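You operate a simulated robot arm through the tools that you are given. There is no shell and no other tool. Be economical: measure what you need, move in short steps, check, and stop when the job is done.

You are at the controls of a simulated robot arm. One attempt, no reset.

JOB
Clean the purple shoe tongue and cement it onto the teal clipped counter board.
Fine: rub the smudge off with the crepe cleaning block; coat the board's patch with the wide paste brush from the cement pot; lay the tongue over the patch; block and brush back, pot shut. Set down upright: wide paste brush. A coat counts when it lies all over at full strength: go over it till it gets no stronger. What is to be rubbed or washed off counts as gone when no trace of it is left.

It is judged by the outcome, as a careful person would: the job done as asked, and still so three seconds after it is handed in. It fails if anything else is knocked over, pushed out of place, dropped, spilled or broken.

ROBOT AND FRAMES
A 7-joint arm with a three-finger gripper, fixed in place. Base frame: the origin is at the foot of the arm, x ahead of it, y to its left, z up; the work surface is at about z = 900. Readings come in mm, rad, newtons and seconds.
Its first joint turns from -2.897 to 2.897 rad. Payload 2.69 kg.
Tool frame: the origin (TCP) lies between the finger pads and is the grasp point; the fingertips stand 30 mm ahead of it; z points along the fingers, y is the line along which they close. The gripper opens to 128 mm. The gripper's body begins 117 mm behind the TCP.
Orientation is told as [roll, pitch, yaw] about the base's x, y, z axes, in that order, counted from this pose: with the fingers straight down and closing along the base's y, the tool's x points along the base's -x, its y along +y and its z along -z.

CONTROLS
- The arm moves only by the tool move_arm. Its argument "rows" is a list of rows, each an object of numbers (a shift or turn left out is 0, a gripper value left out holds the last): "dx", "dy", "dz": the shift along the base's x, y, z in units of 20 mm (1.0 is 20 mm); "rx", "ry", "rz": the turn, a rotation vector about the base's x, y, z in units of 8 degrees (1.0 is 8 degrees); "claw": the opening in per cent of the stroke, from 0 (shut) to 100 (fully open). In form: [{"dx": .., "dy": .., "dz": .., "rx": .., "ry": .., "rz": .., "claw": ..}, ...]. A call has 1 to 12 rows; each row shifts and turns the commanded pose from where the row before left it. A call with a number of a shift or a turn outside -1 to 1 is refused whole. Each row takes 0.2 s and may step no farther than 50 mm and 0.15 rad from the row before; otherwise, or with a gripper value out of range, the whole call is refused. A pose out of reach is approached as far as the arm can. The call stops where the force on the tool passes 40 N (or 10 N more than at its start, if that is more) or the arm is blocked; 0.2 s more then pass. Each finger halts on what it meets, pressing with about 37 N; the grip force reading is that of the motor and also rises with nothing between the fingers. The clock runs only during rows and for 0.2 s after the last one: add rows that do not move to give the fingers time. The reply holds the time, the measured pose of the TCP, the force on the tool along the base axes, the opening and the grip force, in the units named above and with some noise, with the torque about the TCP (base axes, N m) and any sound that the robot's microphone picked up.
- Cameras (640 x 400 px; columns grow to the right, rows downward): "scene" is fixed at [49.4, -498, 1651.9]; the picture's right is [0.73, -0.69, 0.00], its down [-0.35, -0.37, -0.86] and it looks along [0.59, 0.62, -0.51] (base axes); focal length 334 px, centre (320, 200). "wrist" rides on the gripper at [58, 54, -131] in the tool frame; the picture's right is [-0.68, 0.74, 0.00], its down [-0.62, -0.56, -0.55] and it looks along [-0.40, -0.37, 0.84] (tool axes); focal length 234 px, centre (320, 200). There is no depth. A picture from a camera that has moved, and an enlarged one, comes with that camera's place and axes in the base frame and with its lens.
- grab_frame(camera): a new picture of that camera. The clock stands still meanwhile.
- raise_lower(by): slides the trunk up (or, below 0, down) by that many mm; the arm rides with it, the base frame stays. It gives what a move gives, with no picture.
- enlarge(camera, box): a new picture of the part [left, top, right, bottom] of that camera's present view, enlarged. The clock stands still meanwhile.
- finish_job(): hands the job in; it is judged then, once.

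Go step by step. Nothing tells you positions but the pictures and the camera data: compare them with the known pose of the tool, close in by small moves and look again before you grip or let go. The budget is 120 turns and 76 pictures, counting those below and the enlarged ones. Unless the task says otherwise, let go and move clear before handing in, and close with one line.

The tools are called as a command line: name --argument value ..., lists and objects as JSON in quotes. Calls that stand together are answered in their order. move_arm: Moves the arm, as the interface text tells. Its arguments: {"type":"object","properties":{"rows":{"type":"array"}},"required":["rows"]} The other tools are called the same way: raise_lower (by) slides the trunk up or down; grab_frame (camera) takes a picture; enlarge (camera, box) takes an enlarged picture of a part of a camera's view; finish_job () hands the job in.

At the start:

```text
t: 0.0
ee_pos: [631.4, 208.9, 1326.2]
orientation: [-0.001, -0.001, 0.0]
wrist_force: [0.1, -0.3, 0.0]
ft_torque: [0.0, -0.01, -0.03]
gripper_width: 127.8
grasp_force: 0.0
trunk travel left (down, up): [-150.0, 200.0]
```

scene: 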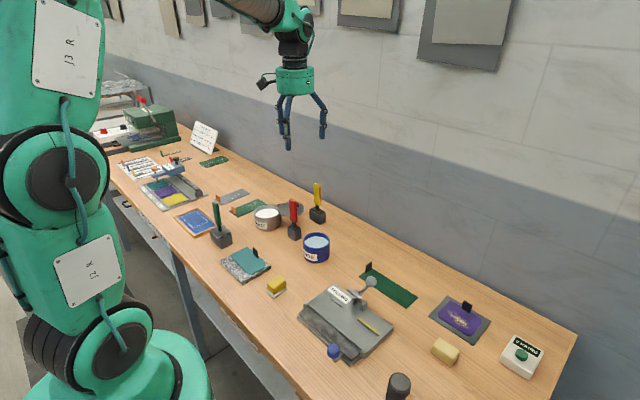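
wrist: 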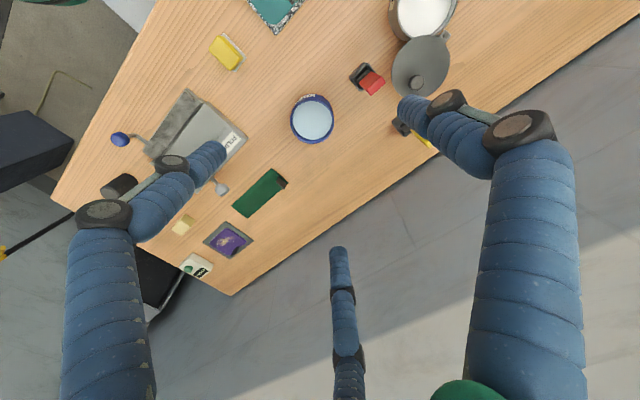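

I see a bench with brushes, pots, a purple tongue on a grey tray and a teal board. I'll look closer before moving.

enlarge --camera "scene" --box '[180, 170, 340, 300]'

enlarge --camera "scene" --box '[290, 250, 560, 400]'

enlarge --camera "scene" --box '[80, 90, 260, 240]'

```text
3.08 times, centred on (260, 235) of scene
camera zoom: at [49.4, -498.0, 1651.9], right [0.73, -0.69, 0.0], down [-0.35, -0.37, -0.86], along [0.59, 0.62, -0.51], focal length 1028 px, centre (505, 92)
```

zoom: 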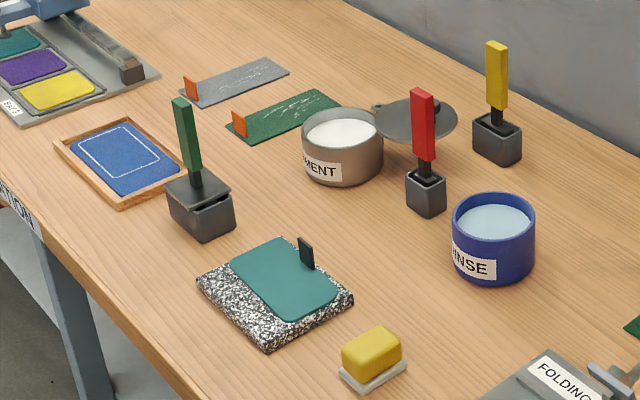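

```text
2.37 times, centred on (425, 325) of scene
camera zoom: at [49.4, -498.0, 1651.9], right [0.73, -0.69, 0.0], down [-0.35, -0.37, -0.86], along [0.59, 0.62, -0.51], focal length 792 px, centre (71, -96)
```

zoom: 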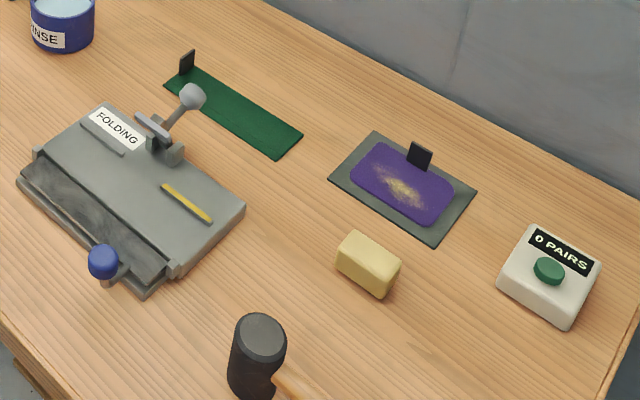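

```text
2.67 times, centred on (170, 165) of scene
camera zoom: at [49.4, -498.0, 1651.9], right [0.73, -0.69, 0.0], down [-0.35, -0.37, -0.86], along [0.59, 0.62, -0.51], focal length 891 px, centre (720, 293)
```

zoom: 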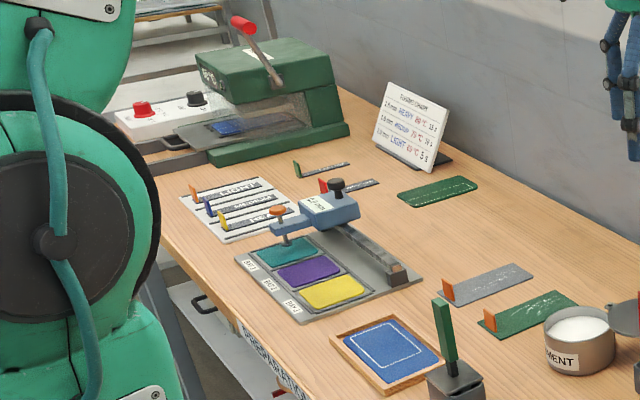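

I'll move the camera over the brush and board area for a closer view.

move_arm --rows '[{"dx": -0.9, "dy": 1}, {"dx": -0.9, "dy": 1}, {"dx": -0.9, "dy": 1}, {"dx": -0.9, "dy": 1}, {"dx": -0.9, "dy": 1}, {"dx": -0.9, "dy": 1}, {"dx": -0.9, "dy": 1}, {"dx": -0.9, "dy": 1}, {"dx": -0.9, "dy": 1}, {"dx": -0.9, "dy": 1}, {"dx": -0.9, "dy": 1}, {"dx": -0.9, "dy": 1}]'

grab_frame --camera "wrist"

```text
t: 2.6
ee_pos: [414.6, 448.0, 1325.9]
orientation: [-0.002, 0.0, 0.0]
wrist_force: [-0.3, -0.4, -0.2]
ft_torque: [-0.01, -0.06, 0.0]
gripper_width: 128.0
grasp_force: 0.1
trunk travel left (down, up): [-150.0, 200.0]
```

```text
70 pictures are left
camera wrist: at [356.9, 501.9, 1458.1], right [0.68, 0.74, 0.0], down [0.62, -0.56, 0.55], along [0.4, -0.37, -0.84], focal length 234 px, centre (320, 200)
```

wrist: 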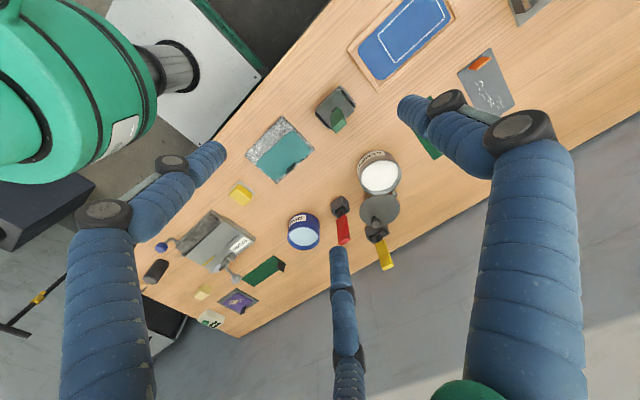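

enlarge --camera "wrist" --box '[230, 70, 430, 280]'

enlarge --camera "wrist" --box '[140, 170, 300, 340]'

```text
1.90 times, centred on (330, 175) of wrist
camera zoom: at [356.9, 501.9, 1458.1], right [0.68, 0.74, 0.0], down [0.62, -0.56, 0.55], along [0.4, -0.37, -0.84], focal length 446 px, centre (301, 248)
```

zoom: 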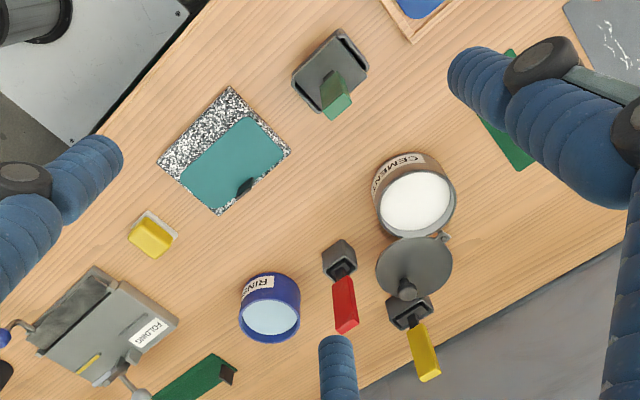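

```text
2.35 times, centred on (220, 255) of wrist
camera zoom: at [356.9, 501.9, 1458.1], right [0.68, 0.74, 0.0], down [0.62, -0.56, 0.55], along [0.4, -0.37, -0.84], focal length 551 px, centre (555, 71)
```

zoom: 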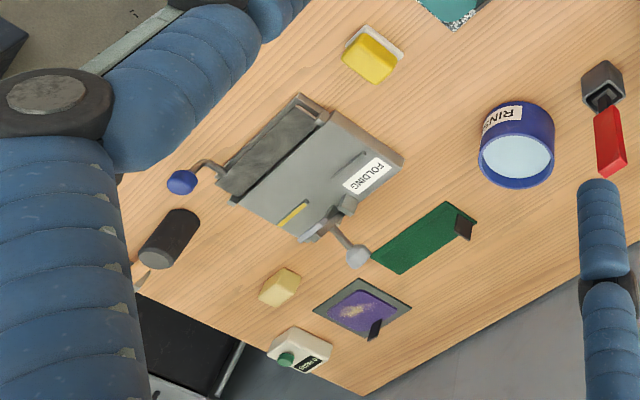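

The green brush in the wide holder looks to be the wide one, and the cream block beside the tongue looks like crepe. Next I'll move over the tongue and cream block.

move_arm --rows '[{"dy": -1, "dx": 0.2}, {"dy": -1, "dx": 0.2}, {"dy": -1, "dx": 0.2}, {"dy": -1, "dx": 0.2}, {"dy": -1, "dx": 0.2}, {"dy": -1, "dx": 0.2}, {"dy": -1, "dx": 0.2}, {"dy": -1, "dx": 0.2}, {"dy": -1, "dx": 0.2}, {"dy": -1, "dx": 0.2}, {"dy": -1, "dx": 0.2}, {"dy": -1, "dx": 0.2}]'

move_arm --rows '[{"dy": -1, "dx": 0.3}, {"dy": -1, "dx": 0.3}, {"dy": -1, "dx": 0.3}, {"dy": -1, "dx": 0.3}, {"dy": -1, "dx": 0.3}, {"dy": -1, "dx": 0.3}, {"dy": -1, "dx": 0.3}, {"dy": -1, "dx": 0.3}, {"dy": -1, "dx": 0.3}, {"dy": -1, "dx": 0.3}, {"dy": -1, "dx": 0.3}, {"dy": -1, "dx": 0.3}]'

move_arm --rows '[{"dy": -1, "dx": 0.3, "dz": -0.8}, {"dy": -1, "dx": 0.3, "dz": -0.8}, {"dy": -1, "dx": 0.3, "dz": -0.8}, {"dy": -1, "dx": 0.3, "dz": -0.8}, {"dy": -1, "dx": 0.3, "dz": -0.8}, {"dy": -1, "dx": 0.3, "dz": -0.8}, {"dy": -1, "dx": 0.3, "dz": -0.8}, {"dy": -1, "dz": -0.8}, {"dy": -1, "dz": -0.8}, {"dz": -0.8}, {"dz": -0.8}]'

grab_frame --camera "wrist"

```text
t: 5.2
ee_pos: [464.5, 205.9, 1326.2]
orientation: [-0.001, 0.0, 0.001]
wrist_force: [-1.1, 0.7, -0.1]
ft_torque: [-0.02, 0.0, 0.02]
gripper_width: 128.0
grasp_force: 0.0
trunk travel left (down, up): [-150.0, 200.0]
```

```text
t: 7.8
ee_pos: [535.2, -33.9, 1326.7]
orientation: [0.0, 0.001, 0.002]
wrist_force: [0.7, -0.3, 0.2]
ft_torque: [0.0, -0.03, 0.0]
gripper_width: 128.0
grasp_force: 0.1
trunk travel left (down, up): [-150.0, 200.0]
```

```text
t: 10.2
ee_pos: [578.5, -212.9, 1150.6]
orientation: [-0.001, -0.001, 0.0]
wrist_force: [-0.2, 0.0, 0.4]
ft_torque: [0.02, -0.01, 0.03]
gripper_width: 127.9
grasp_force: 0.0
trunk travel left (down, up): [-150.0, 200.0]
```

```text
67 pictures are left
camera wrist: at [520.3, -158.3, 1282.6], right [0.68, 0.74, 0.0], down [0.62, -0.57, 0.55], along [0.4, -0.37, -0.84], focal length 234 px, centre (320, 200)
```

wrist: 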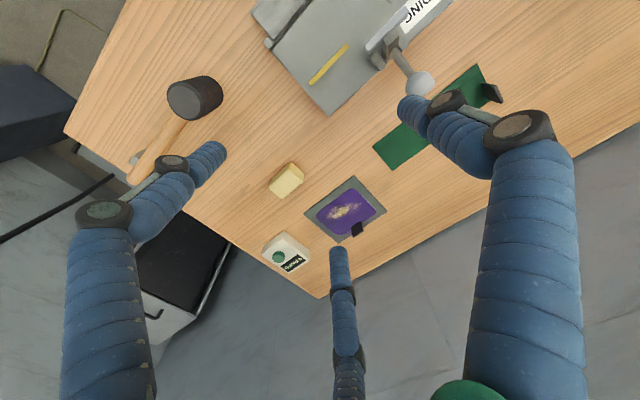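

enlarge --camera "wrist" --box '[240, 140, 400, 280]'

```text
2.86 times, centred on (320, 210) of wrist
camera zoom: at [520.3, -158.3, 1282.6], right [0.68, 0.74, 0.0], down [0.62, -0.57, 0.55], along [0.4, -0.37, -0.84], focal length 669 px, centre (320, 171)
```

zoom: 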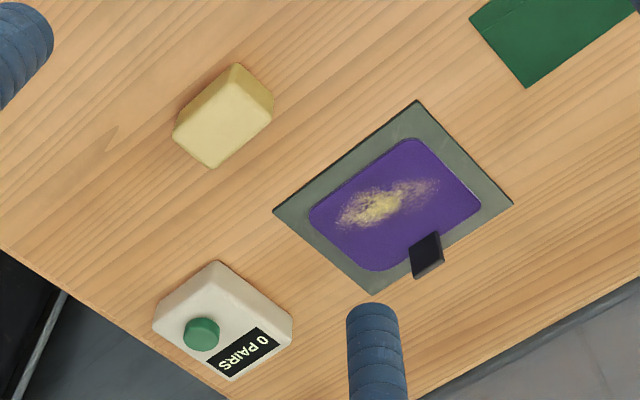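

The block is axis-aligned, about 32 mm in x by 55 mm in y, around (626,-338), and the tongue is centred near (758,-310). The pictures show what look like three fingers, so I'll part-close the gripper in the air to see how they move.

move_arm --rows '[{"dx": 0.6, "dy": -1, "claw": 50}, {"dx": 0.6, "dy": -1}, {"dx": 0.6, "dy": -1}, {"dx": 0.6, "dy": -1}, {"dy": -1}, {"dy": -1}, {"dy": -0.3}]'

grab_frame --camera "wrist"

grab_frame --camera "scene"

```text
t: 11.8
ee_pos: [626.3, -338.0, 1150.7]
orientation: [-0.001, 0.0, 0.002]
wrist_force: [-0.9, -0.6, -0.9]
ft_torque: [0.01, -0.06, 0.03]
gripper_width: 64.2
grasp_force: 0.1
trunk travel left (down, up): [-150.0, 200.0]
```

```text
65 pictures are left
camera wrist: at [568.3, -284.8, 1282.7], right [0.68, 0.74, 0.0], down [0.62, -0.56, 0.55], along [0.4, -0.37, -0.84], focal length 234 px, centre (320, 200)
```

wrist: 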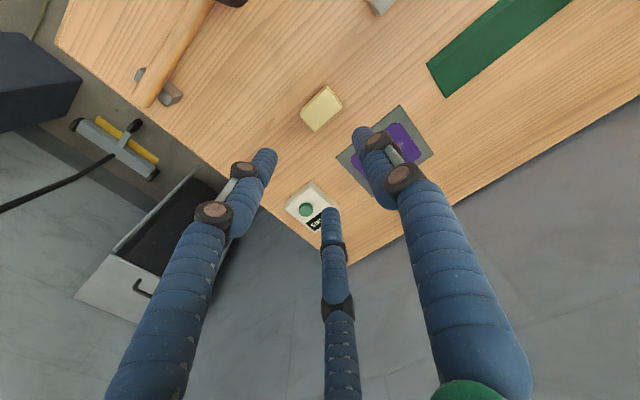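

```text
64 pictures are left
```

scene: 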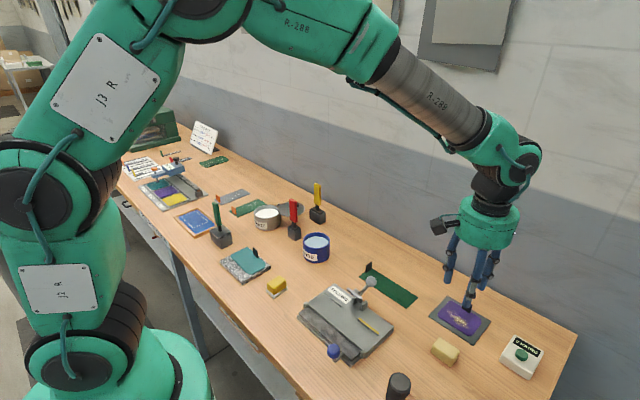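

The fingers close symmetrically about the TCP. I'll descend over the block with a moderate opening and check.

move_arm --rows '[{"dz": -1, "claw": 66}, {"dz": -1}, {"dz": -1}, {"dz": -1}, {"dz": -1}, {"dz": -1}, {"dz": -1}, {"dz": -0.5}]'

grab_frame --camera "wrist"

```text
t: 13.6
ee_pos: [626.4, -337.6, 999.8]
orientation: [-0.002, 0.001, 0.002]
wrist_force: [0.4, -0.2, -0.1]
ft_torque: [0.02, 0.04, 0.02]
gripper_width: 84.7
grasp_force: 0.2
trunk travel left (down, up): [-150.0, 200.0]
```

```text
63 pictures are left
camera wrist: at [568.4, -284.2, 1132.2], right [0.68, 0.74, 0.0], down [0.62, -0.56, 0.55], along [0.4, -0.37, -0.84], focal length 234 px, centre (320, 200)
```

wrist: 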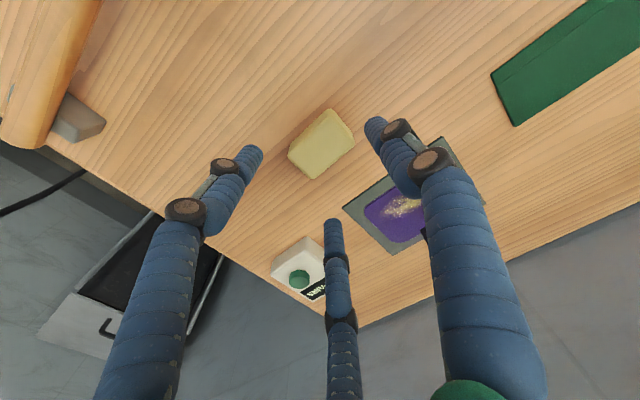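

move_arm --rows '[{"dx": -0.1, "dy": 0.13, "dz": -0.5}, {"dz": -1}, {"dz": -1}, {"dz": -0.6}, {}, {"claw": 30}, {"claw": 30}, {"claw": 30}, {}, {}]'

grab_frame --camera "wrist"

```text
t: 15.8
ee_pos: [624.0, -336.4, 938.8]
orientation: [0.001, 0.001, -0.001]
wrist_force: [0.6, 0.8, 0.8]
ft_torque: [0.04, -0.08, -0.01]
gripper_width: 42.4
grasp_force: 36.9
trunk travel left (down, up): [-150.0, 200.0]
```

```text
62 pictures are left
camera wrist: at [566.1, -282.0, 1070.6], right [0.68, 0.74, 0.0], down [0.62, -0.56, 0.55], along [0.4, -0.37, -0.84], focal length 234 px, centre (320, 200)
```

wrist: 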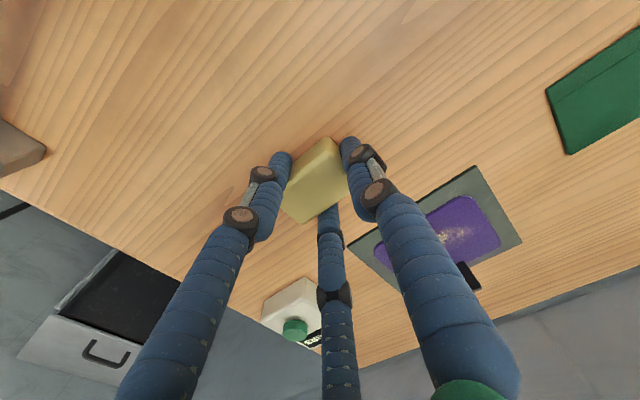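

The block is gripped at 42 mm. I'll lift it and check the hold.

move_arm --rows '[{"dz": 0.3}, {"dz": 1}, {"dz": 1}, {}]'

enlarge --camera "scene" --box '[360, 220, 560, 380]'

enlarge --camera "wrist" --box '[240, 110, 500, 290]'

```text
t: 16.8
ee_pos: [625.2, -336.1, 984.4]
orientation: [0.001, -0.001, -0.001]
wrist_force: [-0.3, -0.1, -0.6]
ft_torque: [0.0, -0.02, 0.05]
gripper_width: 42.3
grasp_force: 37.5
trunk travel left (down, up): [-150.0, 200.0]
```

```text
2.50 times, centred on (460, 300) of scene
camera zoom: at [49.4, -498.0, 1651.9], right [0.73, -0.69, 0.0], down [-0.35, -0.37, -0.86], along [0.59, 0.62, -0.51], focal length 836 px, centre (-30, -50)
```

zoom: 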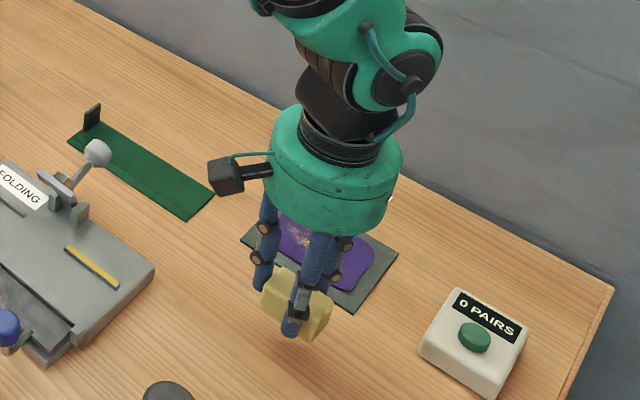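

```text
2.22 times, centred on (370, 200) of wrist
camera zoom: at [565.7, -281.8, 1116.5], right [0.68, 0.74, 0.0], down [0.62, -0.57, 0.55], along [0.4, -0.37, -0.84], focal length 520 px, centre (209, 200)
```

zoom: 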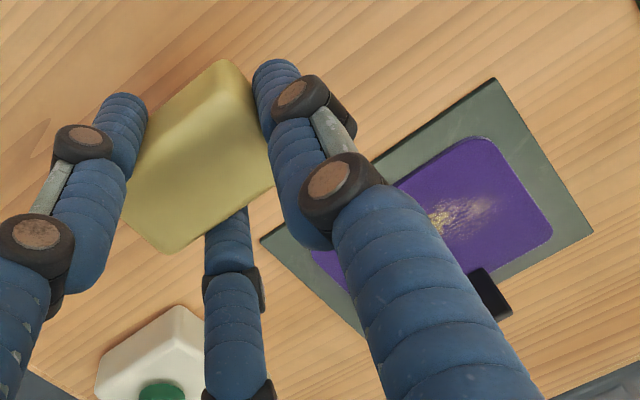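

The block is held securely. I'll carry it over the tongue and descend gently to contact.

move_arm --rows '[{"dx": 1}, {"dx": 1}, {"dx": 1, "dy": 0.3}, {"dx": 1, "dy": 0.3}, {"dx": 1, "dy": 0.3}, {"dx": 1, "dy": 0.3}, {"dz": -0.5}, {"dz": -0.5}, {"dz": -0.3}, {}]'

move_arm --rows '[{"dz": -0.15}, {"dz": -0.1}, {"dz": -0.1}, {}]'

```text
t: 19.0
ee_pos: [745.0, -311.9, 957.1]
orientation: [-0.001, 0.0, 0.0]
wrist_force: [1.1, -0.6, 0.2]
ft_torque: [0.0, 0.02, 0.01]
gripper_width: 42.2
grasp_force: 36.6
trunk travel left (down, up): [-150.0, 200.0]
```

```text
t: 20.0
ee_pos: [744.4, -311.6, 952.0]
orientation: [0.001, 0.0, -0.001]
wrist_force: [0.3, -0.1, -0.9]
ft_torque: [0.01, 0.02, -0.01]
gripper_width: 42.1
grasp_force: 36.5
trunk travel left (down, up): [-150.0, 200.0]
```

move_arm --rows '[{"dz": -0.1}, {}]'

move_arm --rows '[{"dz": -0.1}, {}]'

move_arm --rows '[{"dz": -0.1}, {}]'

```text
t: 20.6
ee_pos: [744.9, -311.8, 949.1]
orientation: [0.0, -0.001, -0.001]
wrist_force: [-0.2, -0.2, -0.5]
ft_torque: [-0.01, 0.03, 0.03]
gripper_width: 42.1
grasp_force: 36.9
trunk travel left (down, up): [-150.0, 200.0]
```

```text
t: 21.2
ee_pos: [744.6, -311.4, 947.3]
orientation: [-0.001, 0.0, 0.0]
wrist_force: [-0.3, 0.4, -0.3]
ft_torque: [-0.01, 0.0, -0.03]
gripper_width: 42.0
grasp_force: 37.1
trunk travel left (down, up): [-150.0, 200.0]
```

```text
t: 21.8
ee_pos: [744.8, -310.7, 947.2]
orientation: [-0.001, -0.001, 0.002]
wrist_force: [-1.7, -0.4, 8.9]
ft_torque: [0.08, 0.05, -0.03]
gripper_width: 42.0
grasp_force: 37.1
trunk travel left (down, up): [-150.0, 200.0]
```

Contact is at about 9 N, so I'll rub with short strokes along y.

move_arm --rows '[{"dy": 0.6}, {"dy": 0.6}, {"dy": -0.6}, {"dy": -0.6}, {"dy": -0.6}, {"dy": -0.6}, {"dy": 0.6}, {"dy": 0.6}, {}]'

enlarge --camera "scene" --box '[400, 250, 520, 350]'

```text
t: 23.8
ee_pos: [743.5, -312.1, 945.4]
orientation: [-0.002, -0.003, -0.001]
wrist_force: [-0.3, -6.0, 14.2]
ft_torque: [-0.3, -0.01, -0.08]
gripper_width: 41.9
grasp_force: 37.5
trunk travel left (down, up): [-150.0, 200.0]
```

```text
4.00 times, centred on (460, 300) of scene
camera zoom: at [49.4, -498.0, 1651.9], right [0.73, -0.69, 0.0], down [-0.35, -0.37, -0.86], along [0.59, 0.62, -0.51], focal length 1337 px, centre (-240, -200)
```

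zoom: 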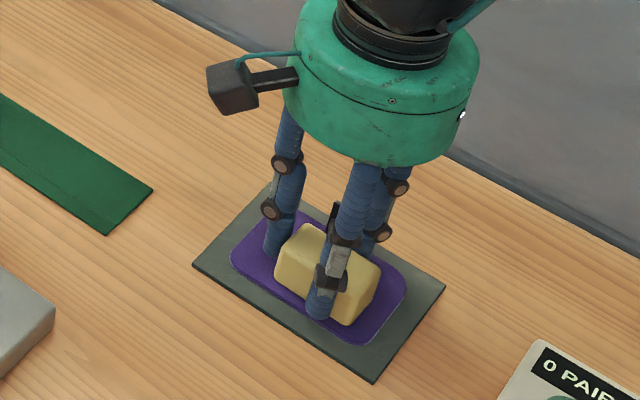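

The tongue stays put. I'll rub across the full smudge extent.

move_arm --rows '[{"dy": 0.8}, {"dy": 0.5}, {"dy": -0.8}, {"dy": -0.8}, {"dy": -0.8}, {"dx": 0.5, "dy": 0.3}, {"dy": 0.8}, {"dy": 0.8}, {"dy": -0.8}, {"dy": -0.8}, {"dy": -0.2}, {"dx": 0.3, "dy": 0.2}]'

move_arm --rows '[{"dy": 0.8}, {"dy": 0.8}, {"dy": -0.8}, {"dy": -0.8}, {"dx": -0.8}, {"dx": -0.5}, {"dy": 0.8}, {"dy": 0.8}, {"dy": -0.8}, {"dy": -0.8}, {"dx": 0.5, "dy": 0.8}, {}]'

move_arm --rows '[{"dz": 0.5}, {"dz": 1}, {"dz": 1}, {"dx": -1}, {"dx": -1}, {"dx": -1}, {"dx": -1}, {"dx": -1}, {"dx": -1, "dy": -0.5}, {}]'

enlarge --camera "scene" --box '[400, 250, 520, 350]'

grab_frame --camera "wrist"

```text
t: 26.4
ee_pos: [760.0, -327.6, 947.2]
orientation: [0.0, -0.001, 0.0]
wrist_force: [-2.1, -3.1, 7.5]
ft_torque: [-0.2, 0.07, 0.0]
gripper_width: 42.0
grasp_force: 37.1
trunk travel left (down, up): [-150.0, 200.0]
```

```text
t: 29.0
ee_pos: [743.6, -312.8, 946.2]
orientation: [-0.001, 0.0, 0.001]
wrist_force: [1.1, 2.0, 7.6]
ft_torque: [-0.04, -0.05, 0.0]
gripper_width: 41.8
grasp_force: 36.5
trunk travel left (down, up): [-150.0, 200.0]
```

```text
t: 31.2
ee_pos: [624.0, -322.9, 995.2]
orientation: [0.0, 0.0, -0.002]
wrist_force: [-0.1, 0.4, -0.4]
ft_torque: [0.01, -0.05, -0.01]
gripper_width: 41.8
grasp_force: 37.1
trunk travel left (down, up): [-150.0, 200.0]
```

```text
4.00 times, centred on (460, 300) of scene
camera zoom: at [49.4, -498.0, 1651.9], right [0.73, -0.69, 0.0], down [-0.35, -0.37, -0.86], along [0.59, 0.62, -0.51], focal length 1337 px, centre (-240, -200)
```

zoom: 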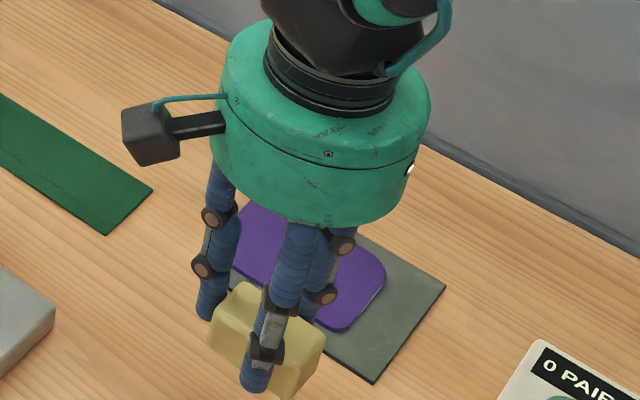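

```text
57 pictures are left
camera wrist: at [566.1, -268.2, 1127.3], right [0.68, 0.74, 0.0], down [0.62, -0.57, 0.55], along [0.4, -0.37, -0.84], focal length 234 px, centre (320, 200)
```

wrist: 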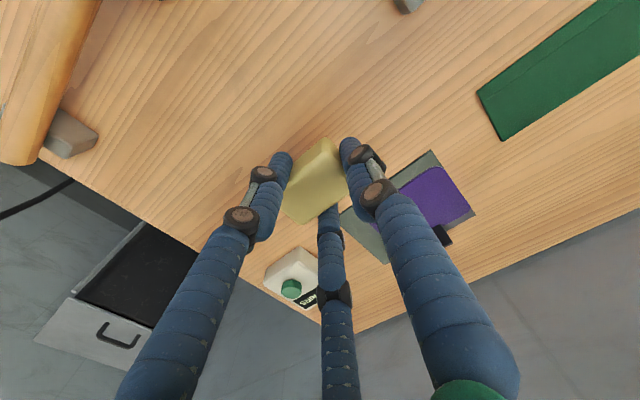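

The tongue seems to have slid slightly on its mat. I'll raise and shift so I can see all of it.

move_arm --rows '[{"dz": 0.5, "dy": 1}, {"dz": 0.5, "dy": 1}, {"dz": 0.5, "dy": 1}, {"dz": 0.5, "dy": 1}, {"dz": 0.5, "dy": 1}]'

enlarge --camera "wrist" --box '[240, 140, 440, 320]'

enlarge --camera "scene" --box '[400, 250, 520, 350]'

```text
t: 32.4
ee_pos: [625.2, -222.0, 1045.4]
orientation: [0.001, -0.001, 0.001]
wrist_force: [0.5, -0.4, -0.1]
ft_torque: [0.02, 0.03, -0.01]
gripper_width: 42.1
grasp_force: 36.9
trunk travel left (down, up): [-150.0, 200.0]
```

```text
2.22 times, centred on (340, 230) of wrist
camera zoom: at [566.3, -167.7, 1177.6], right [0.68, 0.74, 0.0], down [0.62, -0.56, 0.55], along [0.4, -0.37, -0.84], focal length 520 px, centre (276, 133)
```

zoom: 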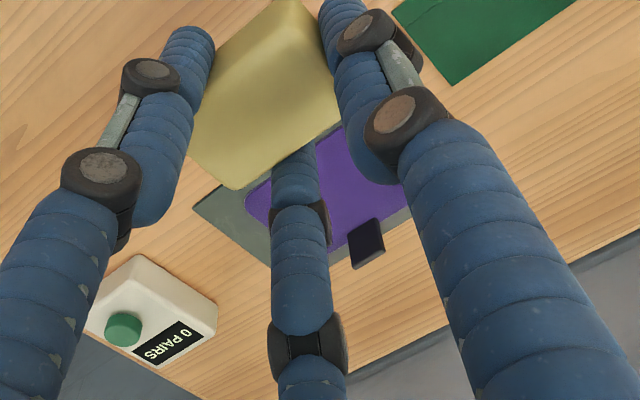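

```text
4.00 times, centred on (460, 300) of scene
camera zoom: at [49.4, -498.0, 1651.9], right [0.73, -0.69, 0.0], down [-0.35, -0.37, -0.86], along [0.59, 0.62, -0.51], focal length 1337 px, centre (-240, -200)
```

zoom: 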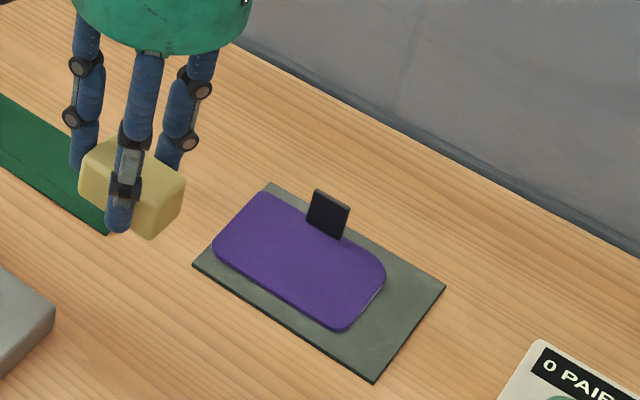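

enlarge --camera "scene" --box '[448, 292, 500, 336]'

```text
9.09 times, centred on (474, 314) of scene
camera zoom: at [49.4, -498.0, 1651.9], right [0.73, -0.69, 0.0], down [-0.35, -0.37, -0.86], along [0.59, 0.62, -0.51], focal length 3038 px, centre (-1080, -836)
```

zoom: 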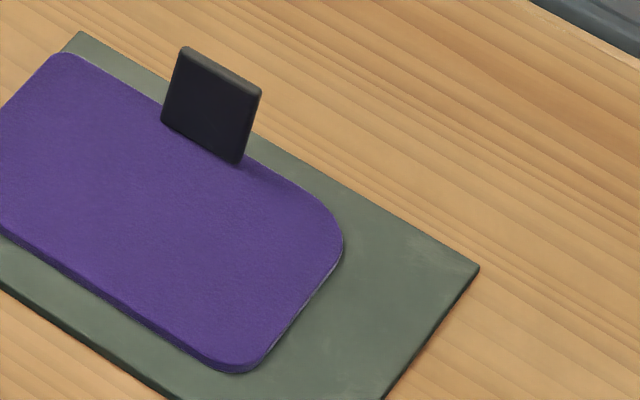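

The smudge is gone. I'll put the block back at its original spot.

move_arm --rows '[{"dy": -1}, {"dy": -1}, {"dy": -1}, {"dy": -1, "dz": -0.5}, {"dy": -1, "dz": -0.5}, {"dy": -0.7, "dz": -1}, {"dz": -1}, {"dz": -1}, {"dz": -0.8}, {}]'

move_arm --rows '[{"dz": -0.2}, {"dz": -0.15}, {}]'

```text
t: 34.6
ee_pos: [623.9, -335.2, 950.0]
orientation: [0.0, -0.001, 0.003]
wrist_force: [0.8, -0.7, -1.4]
ft_torque: [0.0, 0.0, 0.02]
gripper_width: 41.6
grasp_force: 37.1
trunk travel left (down, up): [-150.0, 200.0]
```

```text
t: 35.4
ee_pos: [623.8, -335.6, 942.6]
orientation: [0.0, 0.0, 0.002]
wrist_force: [-0.3, 0.0, -0.5]
ft_torque: [0.02, 0.01, 0.0]
gripper_width: 41.6
grasp_force: 36.6
trunk travel left (down, up): [-150.0, 200.0]
```

move_arm --rows '[{"dz": -0.1}, {"dz": -0.07}, {}]'

```text
t: 36.2
ee_pos: [625.0, -335.1, 938.1]
orientation: [0.001, -0.001, 0.003]
wrist_force: [-0.1, 0.3, -0.9]
ft_torque: [-0.04, 0.0, -0.04]
gripper_width: 41.5
grasp_force: 37.6
trunk travel left (down, up): [-150.0, 200.0]
```

move_arm --rows '[{"dz": -0.06}, {}]'

```text
t: 36.8
ee_pos: [624.9, -336.2, 938.2]
orientation: [0.001, 0.002, -0.002]
wrist_force: [-0.2, 1.5, 2.1]
ft_torque: [0.03, 0.01, -0.02]
gripper_width: 41.8
grasp_force: 37.3
trunk travel left (down, up): [-150.0, 200.0]
```

The block is on the table. I'll release it and rise.

move_arm --rows '[{"claw": 45}, {"claw": 66}, {}, {"dz": 1}, {"dz": 1}, {"dz": 1}, {"dz": 1}, {"dz": 1}, {"dz": 1}, {"dz": 1}, {"dz": 1, "dy": 1}, {"dz": 1, "dy": 1}]'

grab_frame --camera "scene"

```text
t: 39.4
ee_pos: [624.7, -294.3, 1117.5]
orientation: [0.001, 0.001, 0.0]
wrist_force: [0.2, -0.1, -0.1]
ft_torque: [0.0, 0.03, 0.0]
gripper_width: 84.5
grasp_force: 0.1
trunk travel left (down, up): [-150.0, 200.0]
```

```text
53 pictures are left
```

scene: 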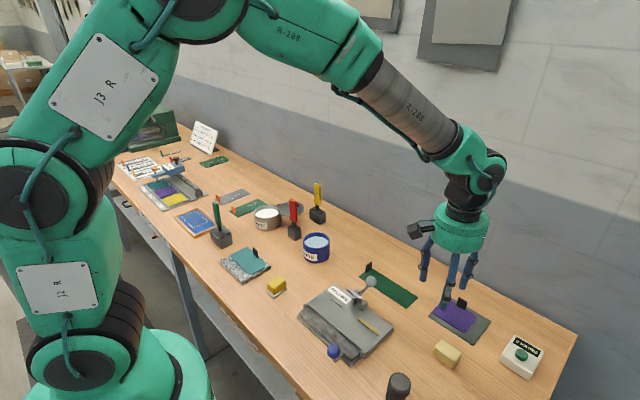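

The block is back. Now I'll travel to the brush and pot area.

move_arm --rows '[{"dy": 1, "dx": -0.3, "dz": 0.3}, {"dy": 1, "dx": -0.3, "dz": 0.3}, {"dy": 1, "dx": -0.3, "dz": 0.3}, {"dy": 1, "dx": -0.3, "dz": 0.3}, {"dy": 1, "dx": -0.3, "dz": 0.3}, {"dy": 1, "dx": -0.3, "dz": 0.3}, {"dy": 1, "dx": -0.3, "dz": 0.3}, {"dy": 1, "dx": -0.3, "dz": 0.3}, {"dy": 1, "dx": -0.3, "dz": 0.3}, {"dy": 1, "dx": -0.3, "dz": 0.3}, {"dy": 1, "dx": -0.3, "dz": 0.3}, {"dy": 1, "dx": -0.3, "dz": 0.3}]'

move_arm --rows '[{"dy": 1, "dx": -0.3}, {"dy": 1, "dx": -0.3}, {"dy": 1, "dx": -0.3}, {"dy": 1, "dx": -0.3}, {"dy": 1, "dx": -0.3}, {"dy": 1, "dx": -0.3}, {"dy": 1, "dx": -0.3}, {"dy": 1, "dx": -0.3}, {"dy": 1, "dx": -0.3}, {"dy": 1, "dx": -0.3}, {"dy": 1, "dx": -0.3}, {"dy": 1, "dx": -0.3}]'

move_arm --rows '[{"dy": 1, "dx": -0.3}, {"dy": 1, "dx": -0.3}, {"dy": 1, "dx": -0.3}, {"dy": 1, "dx": -0.3}, {"dy": 1, "dx": -0.3}, {"dy": 1, "dx": -0.3}, {"dy": 1, "dx": -0.3}, {"dy": 1, "dx": -0.3}, {"dy": 1, "dx": -0.3}, {"dy": 1, "dx": -0.3}, {"dy": 1, "dx": -0.3}, {"dy": 1, "dx": -0.3}]'

move_arm --rows '[{"dy": 1}, {"dy": 1}, {"dy": 1}, {"dy": 1}]'

grab_frame --camera "wrist"

```text
t: 42.0
ee_pos: [551.0, -56.1, 1190.8]
orientation: [-0.002, 0.001, 0.002]
wrist_force: [0.5, 0.1, 0.8]
ft_torque: [0.03, -0.01, 0.01]
gripper_width: 84.7
grasp_force: 0.0
trunk travel left (down, up): [-150.0, 200.0]
```

```text
t: 44.6
ee_pos: [478.6, 184.0, 1189.6]
orientation: [0.001, -0.001, 0.001]
wrist_force: [0.1, 0.2, 0.7]
ft_torque: [0.01, 0.02, 0.0]
gripper_width: 84.5
grasp_force: 0.0
trunk travel left (down, up): [-150.0, 200.0]
```

```text
t: 47.2
ee_pos: [408.0, 424.3, 1191.2]
orientation: [0.001, 0.001, 0.001]
wrist_force: [-0.6, 0.3, -0.3]
ft_torque: [0.02, 0.01, 0.0]
gripper_width: 84.5
grasp_force: 0.1
trunk travel left (down, up): [-150.0, 200.0]
```

```text
t: 48.2
ee_pos: [408.4, 503.7, 1188.9]
orientation: [-0.002, -0.001, 0.001]
wrist_force: [-0.3, -0.9, -0.1]
ft_torque: [0.04, -0.03, -0.01]
gripper_width: 84.5
grasp_force: 0.0
trunk travel left (down, up): [-150.0, 200.0]
```

```text
52 pictures are left
camera wrist: at [349.3, 558.2, 1321.1], right [0.68, 0.74, 0.0], down [0.62, -0.56, 0.55], along [0.4, -0.37, -0.84], focal length 234 px, centre (320, 200)
```

wrist: 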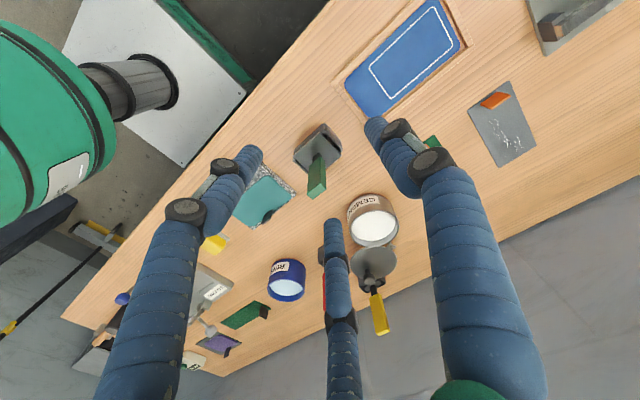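

enlarge --camera "wrist" --box '[225, 110, 405, 240]'

enlarge --camera "scene" --box '[195, 170, 335, 290]'

```text
3.08 times, centred on (315, 175) of wrist
camera zoom: at [349.3, 558.2, 1321.1], right [0.68, 0.74, 0.0], down [0.62, -0.56, 0.55], along [0.4, -0.37, -0.84], focal length 720 px, centre (335, 277)
```

zoom: 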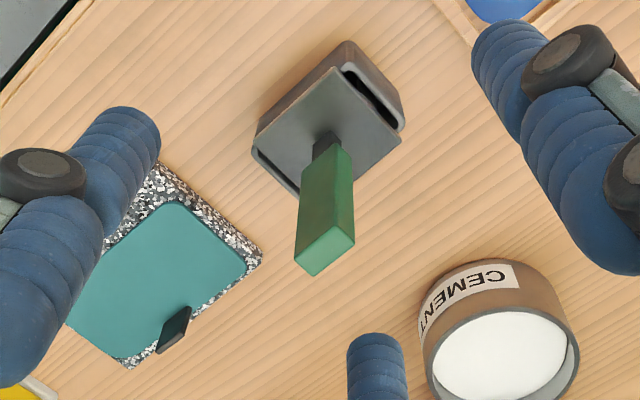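

```text
3.33 times, centred on (265, 230) of scene
camera zoom: at [49.4, -498.0, 1651.9], right [0.73, -0.69, 0.0], down [-0.35, -0.37, -0.86], along [0.59, 0.62, -0.51], focal length 1114 px, centre (503, 100)
```

zoom: 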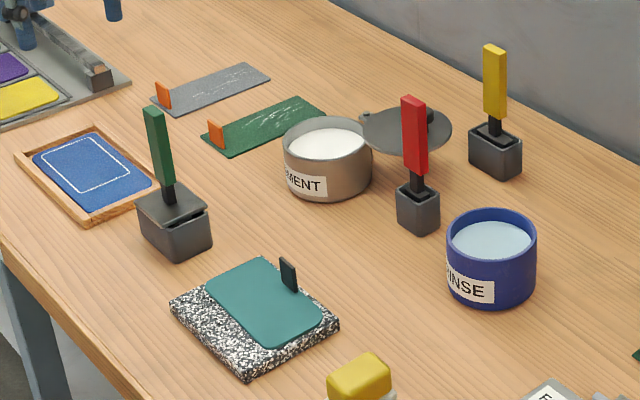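

The green brush handle top is at about (458,452,1065), about 25 mm in y by 12 mm in x. I'll move above it and check the alignment before going down.

move_arm --rows '[{"dx": 0.7, "dy": -0.7}, {"dx": 0.7, "dy": -0.7}, {"dx": 0.7, "dy": -0.7}, {"dx": 0.4, "dy": -0.5, "dz": -0.5}, {"dz": -1}, {"dz": -1}, {}]'

grab_frame --camera "wrist"

enlarge --camera "scene" --box '[170, 100, 290, 280]'

```text
t: 49.8
ee_pos: [458.1, 451.8, 1139.1]
orientation: [-0.001, 0.001, 0.002]
wrist_force: [0.0, -0.1, -0.7]
ft_torque: [-0.03, 0.05, -0.01]
gripper_width: 84.4
grasp_force: 0.0
trunk travel left (down, up): [-150.0, 200.0]
```

```text
49 pictures are left
camera wrist: at [399.7, 505.5, 1271.1], right [0.68, 0.74, 0.0], down [0.62, -0.56, 0.55], along [0.4, -0.37, -0.84], focal length 234 px, centre (320, 200)
```

wrist: 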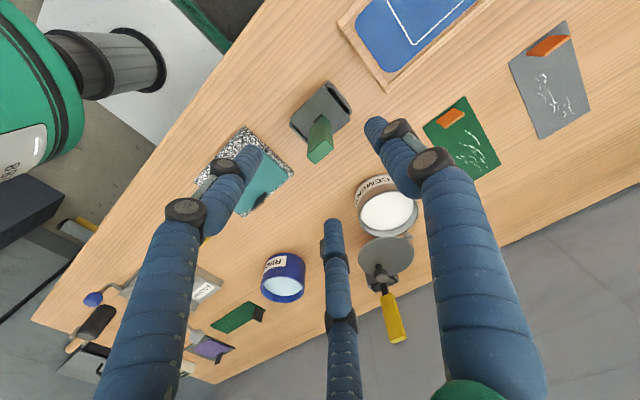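

```text
2.22 times, centred on (230, 190) of scene
camera zoom: at [49.4, -498.0, 1651.9], right [0.73, -0.69, 0.0], down [-0.35, -0.37, -0.86], along [0.59, 0.62, -0.51], focal length 743 px, centre (520, 222)
```

zoom: 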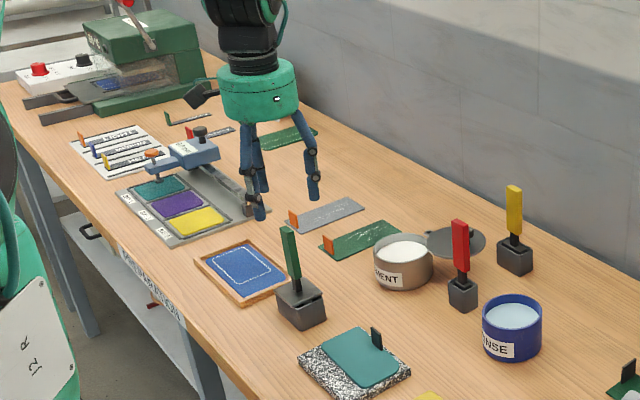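

move_arm --rows '[{"dz": -1}, {"dz": -1}, {"dz": -1}, {"dz": -1}, {"dz": -1}, {"dz": -0.5}, {}]'

grab_frame --camera "wrist"

```text
t: 51.4
ee_pos: [458.0, 453.1, 1028.9]
orientation: [0.001, 0.0, 0.0]
wrist_force: [0.8, -0.8, -0.6]
ft_torque: [-0.03, -0.04, -0.02]
gripper_width: 84.7
grasp_force: 0.1
trunk travel left (down, up): [-150.0, 200.0]
```

```text
47 pictures are left
camera wrist: at [399.1, 506.6, 1161.6], right [0.68, 0.74, 0.0], down [0.62, -0.56, 0.55], along [0.4, -0.37, -0.84], focal length 234 px, centre (320, 200)
```

wrist: 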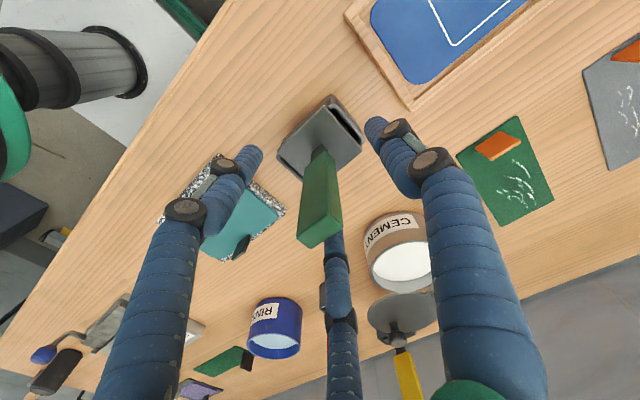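

The handle is between the fingers, so I'll close on it.

move_arm --rows '[{"claw": 35}, {"claw": 10}, {"claw": 10}, {}, {}]'

move_arm --rows '[{"dz": 0.3}, {"dz": 0.5}, {"dz": 1}, {"dz": 1}, {"dz": 1}, {"dz": 1}, {}]'

enlarge --camera "scene" --box '[170, 130, 290, 280]'

grab_frame --camera "wrist"

```text
t: 52.6
ee_pos: [458.1, 453.1, 1029.4]
orientation: [0.0, 0.0, 0.0]
wrist_force: [-0.2, -0.2, -0.1]
ft_torque: [-0.01, 0.03, -0.02]
gripper_width: 16.3
grasp_force: 37.4
trunk travel left (down, up): [-150.0, 200.0]
```

```text
t: 54.2
ee_pos: [458.1, 451.6, 1125.6]
orientation: [0.0, 0.0, 0.001]
wrist_force: [0.8, -0.5, -1.1]
ft_torque: [0.06, -0.03, -0.03]
gripper_width: 16.2
grasp_force: 36.7
trunk travel left (down, up): [-150.0, 200.0]
```

```text
2.67 times, centred on (230, 205) of scene
camera zoom: at [49.4, -498.0, 1651.9], right [0.73, -0.69, 0.0], down [-0.35, -0.37, -0.86], along [0.59, 0.62, -0.51], focal length 891 px, centre (560, 187)
```

zoom: 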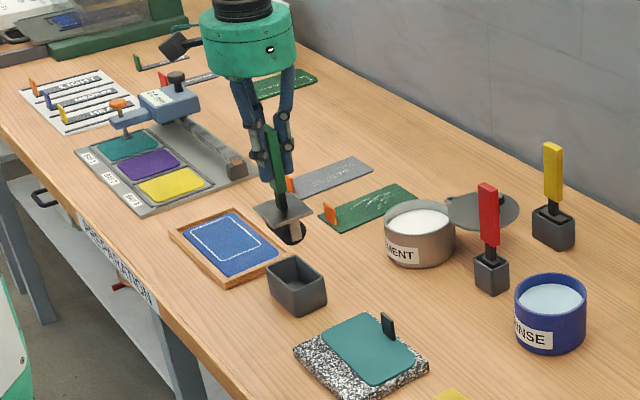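

```text
45 pictures are left
camera wrist: at [400.2, 505.7, 1257.7], right [0.68, 0.74, 0.0], down [0.62, -0.56, 0.55], along [0.4, -0.37, -0.84], focal length 234 px, centre (320, 200)
```

wrist: 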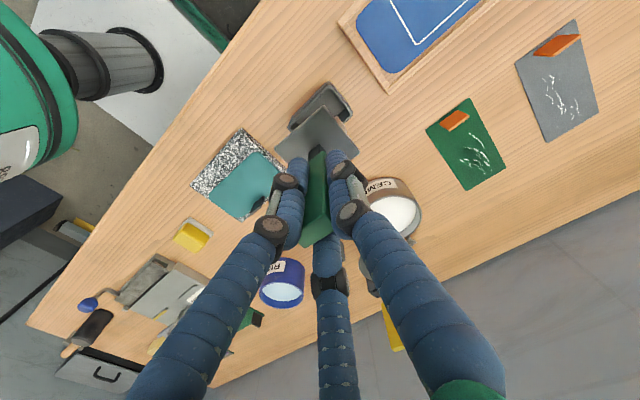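

enlarge --camera "scene" --box '[205, 170, 255, 230]'

enlarge --camera "scene" --box '[220, 230, 280, 290]'

```text
6.67 times, centred on (230, 200) of scene
camera zoom: at [49.4, -498.0, 1651.9], right [0.73, -0.69, 0.0], down [-0.35, -0.37, -0.86], along [0.59, 0.62, -0.51], focal length 2228 px, centre (920, 200)
```

zoom: 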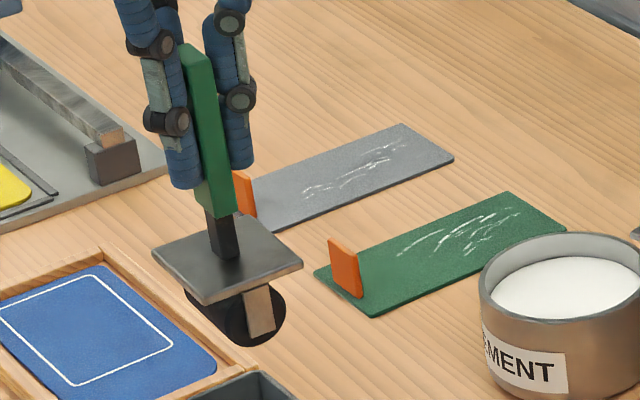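

```text
6.67 times, centred on (250, 260) of scene
camera zoom: at [49.4, -498.0, 1651.9], right [0.73, -0.69, 0.0], down [-0.35, -0.37, -0.86], along [0.59, 0.62, -0.51], focal length 2228 px, centre (787, -200)
```

zoom: 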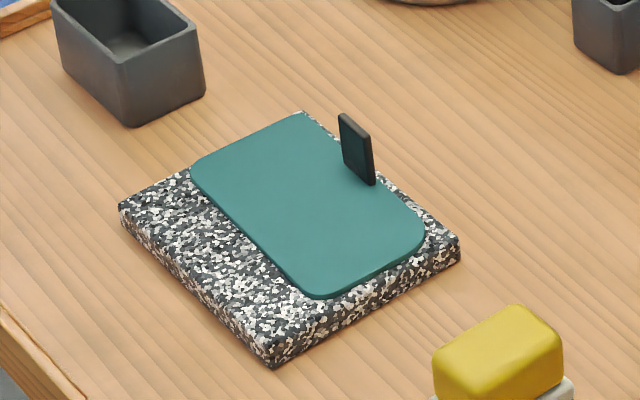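

I have the green tool, but I want to check its head and look for the board's patch. I'll move it toward the scene camera.

move_arm --rows '[{"dz": 1, "dy": -0.5}, {"dz": 1, "dy": -1}, {"dy": -1}, {"dy": -1}, {"dy": -1}, {"dy": -1}, {"dy": -1}, {"dy": -1}]'

enlarge --camera "scene" --box '[210, 130, 310, 240]'

```text
t: 56.0
ee_pos: [459.5, 302.8, 1165.3]
orientation: [-0.001, 0.0, 0.003]
wrist_force: [0.2, -0.7, -2.2]
ft_torque: [-0.06, 0.01, -0.04]
gripper_width: 16.1
grasp_force: 37.2
trunk travel left (down, up): [-150.0, 200.0]
```

```text
3.64 times, centred on (260, 185) of scene
camera zoom: at [49.4, -498.0, 1651.9], right [0.73, -0.69, 0.0], down [-0.35, -0.37, -0.86], along [0.59, 0.62, -0.51], focal length 1215 px, centre (538, 254)
```

zoom: 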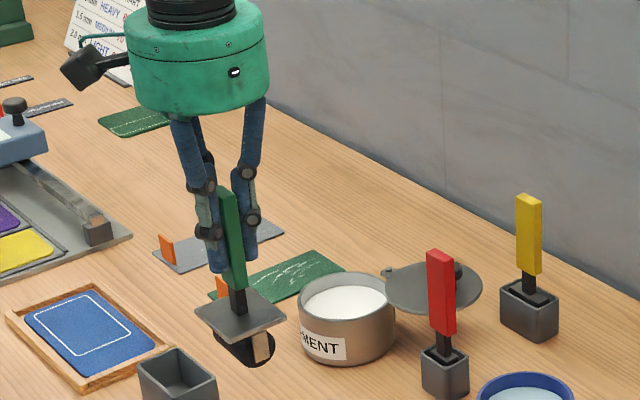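

enlarge --camera "scene" --box '[258, 202, 298, 238]'

enlarge --camera "scene" --box '[280, 170, 340, 245]'

```text
11.11 times, centred on (278, 220) of scene
camera zoom: at [49.4, -498.0, 1651.9], right [0.73, -0.69, 0.0], down [-0.35, -0.37, -0.86], along [0.59, 0.62, -0.51], focal length 3713 px, centre (787, -22)
```

zoom: 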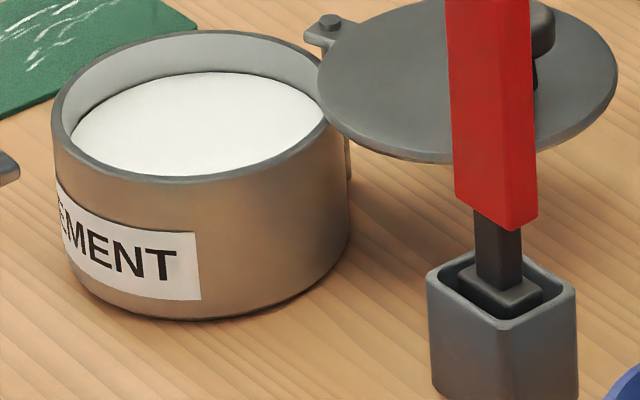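

```text
5.33 times, centred on (310, 208) of scene
camera zoom: at [49.4, -498.0, 1651.9], right [0.73, -0.69, 0.0], down [-0.35, -0.37, -0.86], along [0.59, 0.62, -0.51], focal length 1782 px, centre (373, 160)
```

zoom: 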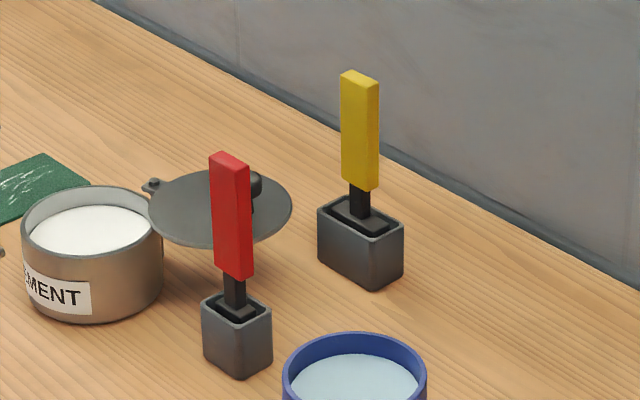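

The yellow tool also looks like a wide brush, with a broad ferrule. I'll look directly at the green tool's head.

enlarge --camera "scene" --box '[220, 203, 260, 238]'

```text
11.43 times, centred on (240, 220) of scene
camera zoom: at [49.4, -498.0, 1651.9], right [0.73, -0.69, 0.0], down [-0.35, -0.37, -0.86], along [0.59, 0.62, -0.51], focal length 3819 px, centre (1234, -34)
```

zoom: 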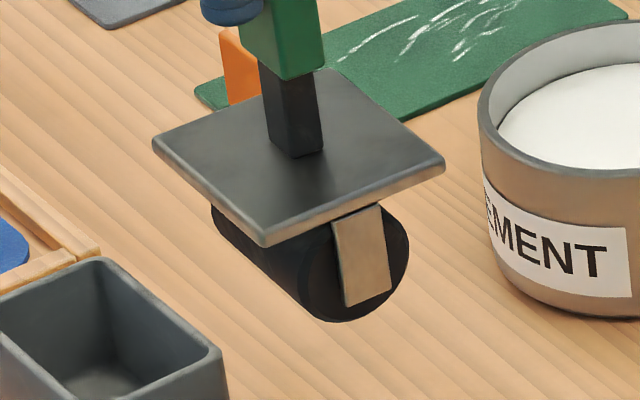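

The green tool is a roller, not a brush, so the yellow one is the wide brush and red the narrow one. I'll put the roller back exactly where it was.

move_arm --rows '[{"dy": 1}, {"dy": 1}, {"dy": 1}, {"dy": 1}, {"dy": 1}, {"dy": 1}, {"dy": 1}, {"dy": 0.5}, {}, {}]'

enlarge --camera "wrist" --box '[230, 60, 410, 260]'

```text
t: 58.2
ee_pos: [459.1, 452.9, 1165.7]
orientation: [0.001, 0.0, 0.0]
wrist_force: [0.1, -0.7, -2.2]
ft_torque: [0.01, 0.01, -0.02]
gripper_width: 16.1
grasp_force: 37.1
trunk travel left (down, up): [-150.0, 200.0]
```

```text
2.00 times, centred on (320, 160) of wrist
camera zoom: at [399.9, 506.4, 1297.4], right [0.68, 0.74, 0.0], down [0.62, -0.56, 0.55], along [0.4, -0.37, -0.84], focal length 468 px, centre (320, 280)
```

zoom: 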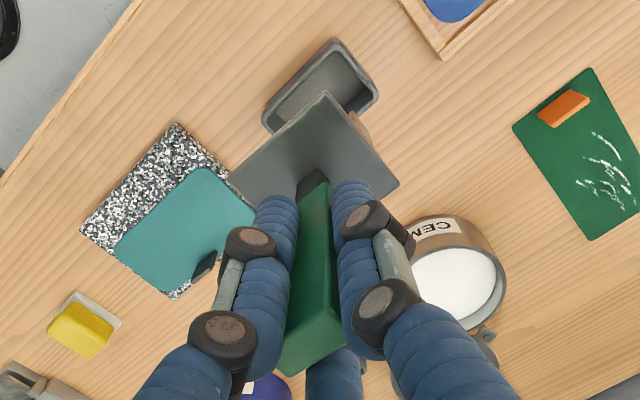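

move_arm --rows '[{"dz": -1}, {"dz": -1}, {"dz": -1}, {"dz": -0.5}, {"dz": -0.5}, {"dz": -0.5}, {"dz": -0.5}, {"dz": -0.5}, {"dz": -0.5}, {"dz": -0.3}, {"dz": -0.3}, {}]'

enlarge --camera "scene" --box '[190, 190, 260, 260]'

```text
t: 60.8
ee_pos: [458.3, 453.4, 1032.9]
orientation: [0.0, -0.001, 0.001]
wrist_force: [0.4, 0.3, -1.4]
ft_torque: [-0.01, -0.01, 0.0]
gripper_width: 16.1
grasp_force: 36.4
trunk travel left (down, up): [-150.0, 200.0]
```

```text
5.71 times, centred on (225, 225) of scene
camera zoom: at [49.4, -498.0, 1651.9], right [0.73, -0.69, 0.0], down [-0.35, -0.37, -0.86], along [0.59, 0.62, -0.51], focal length 1910 px, centre (863, 57)
```

zoom: 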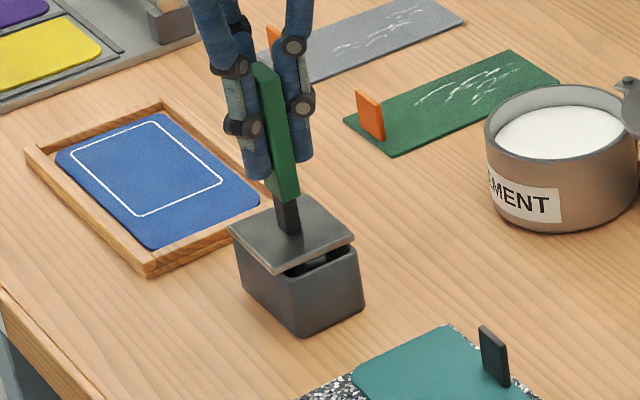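

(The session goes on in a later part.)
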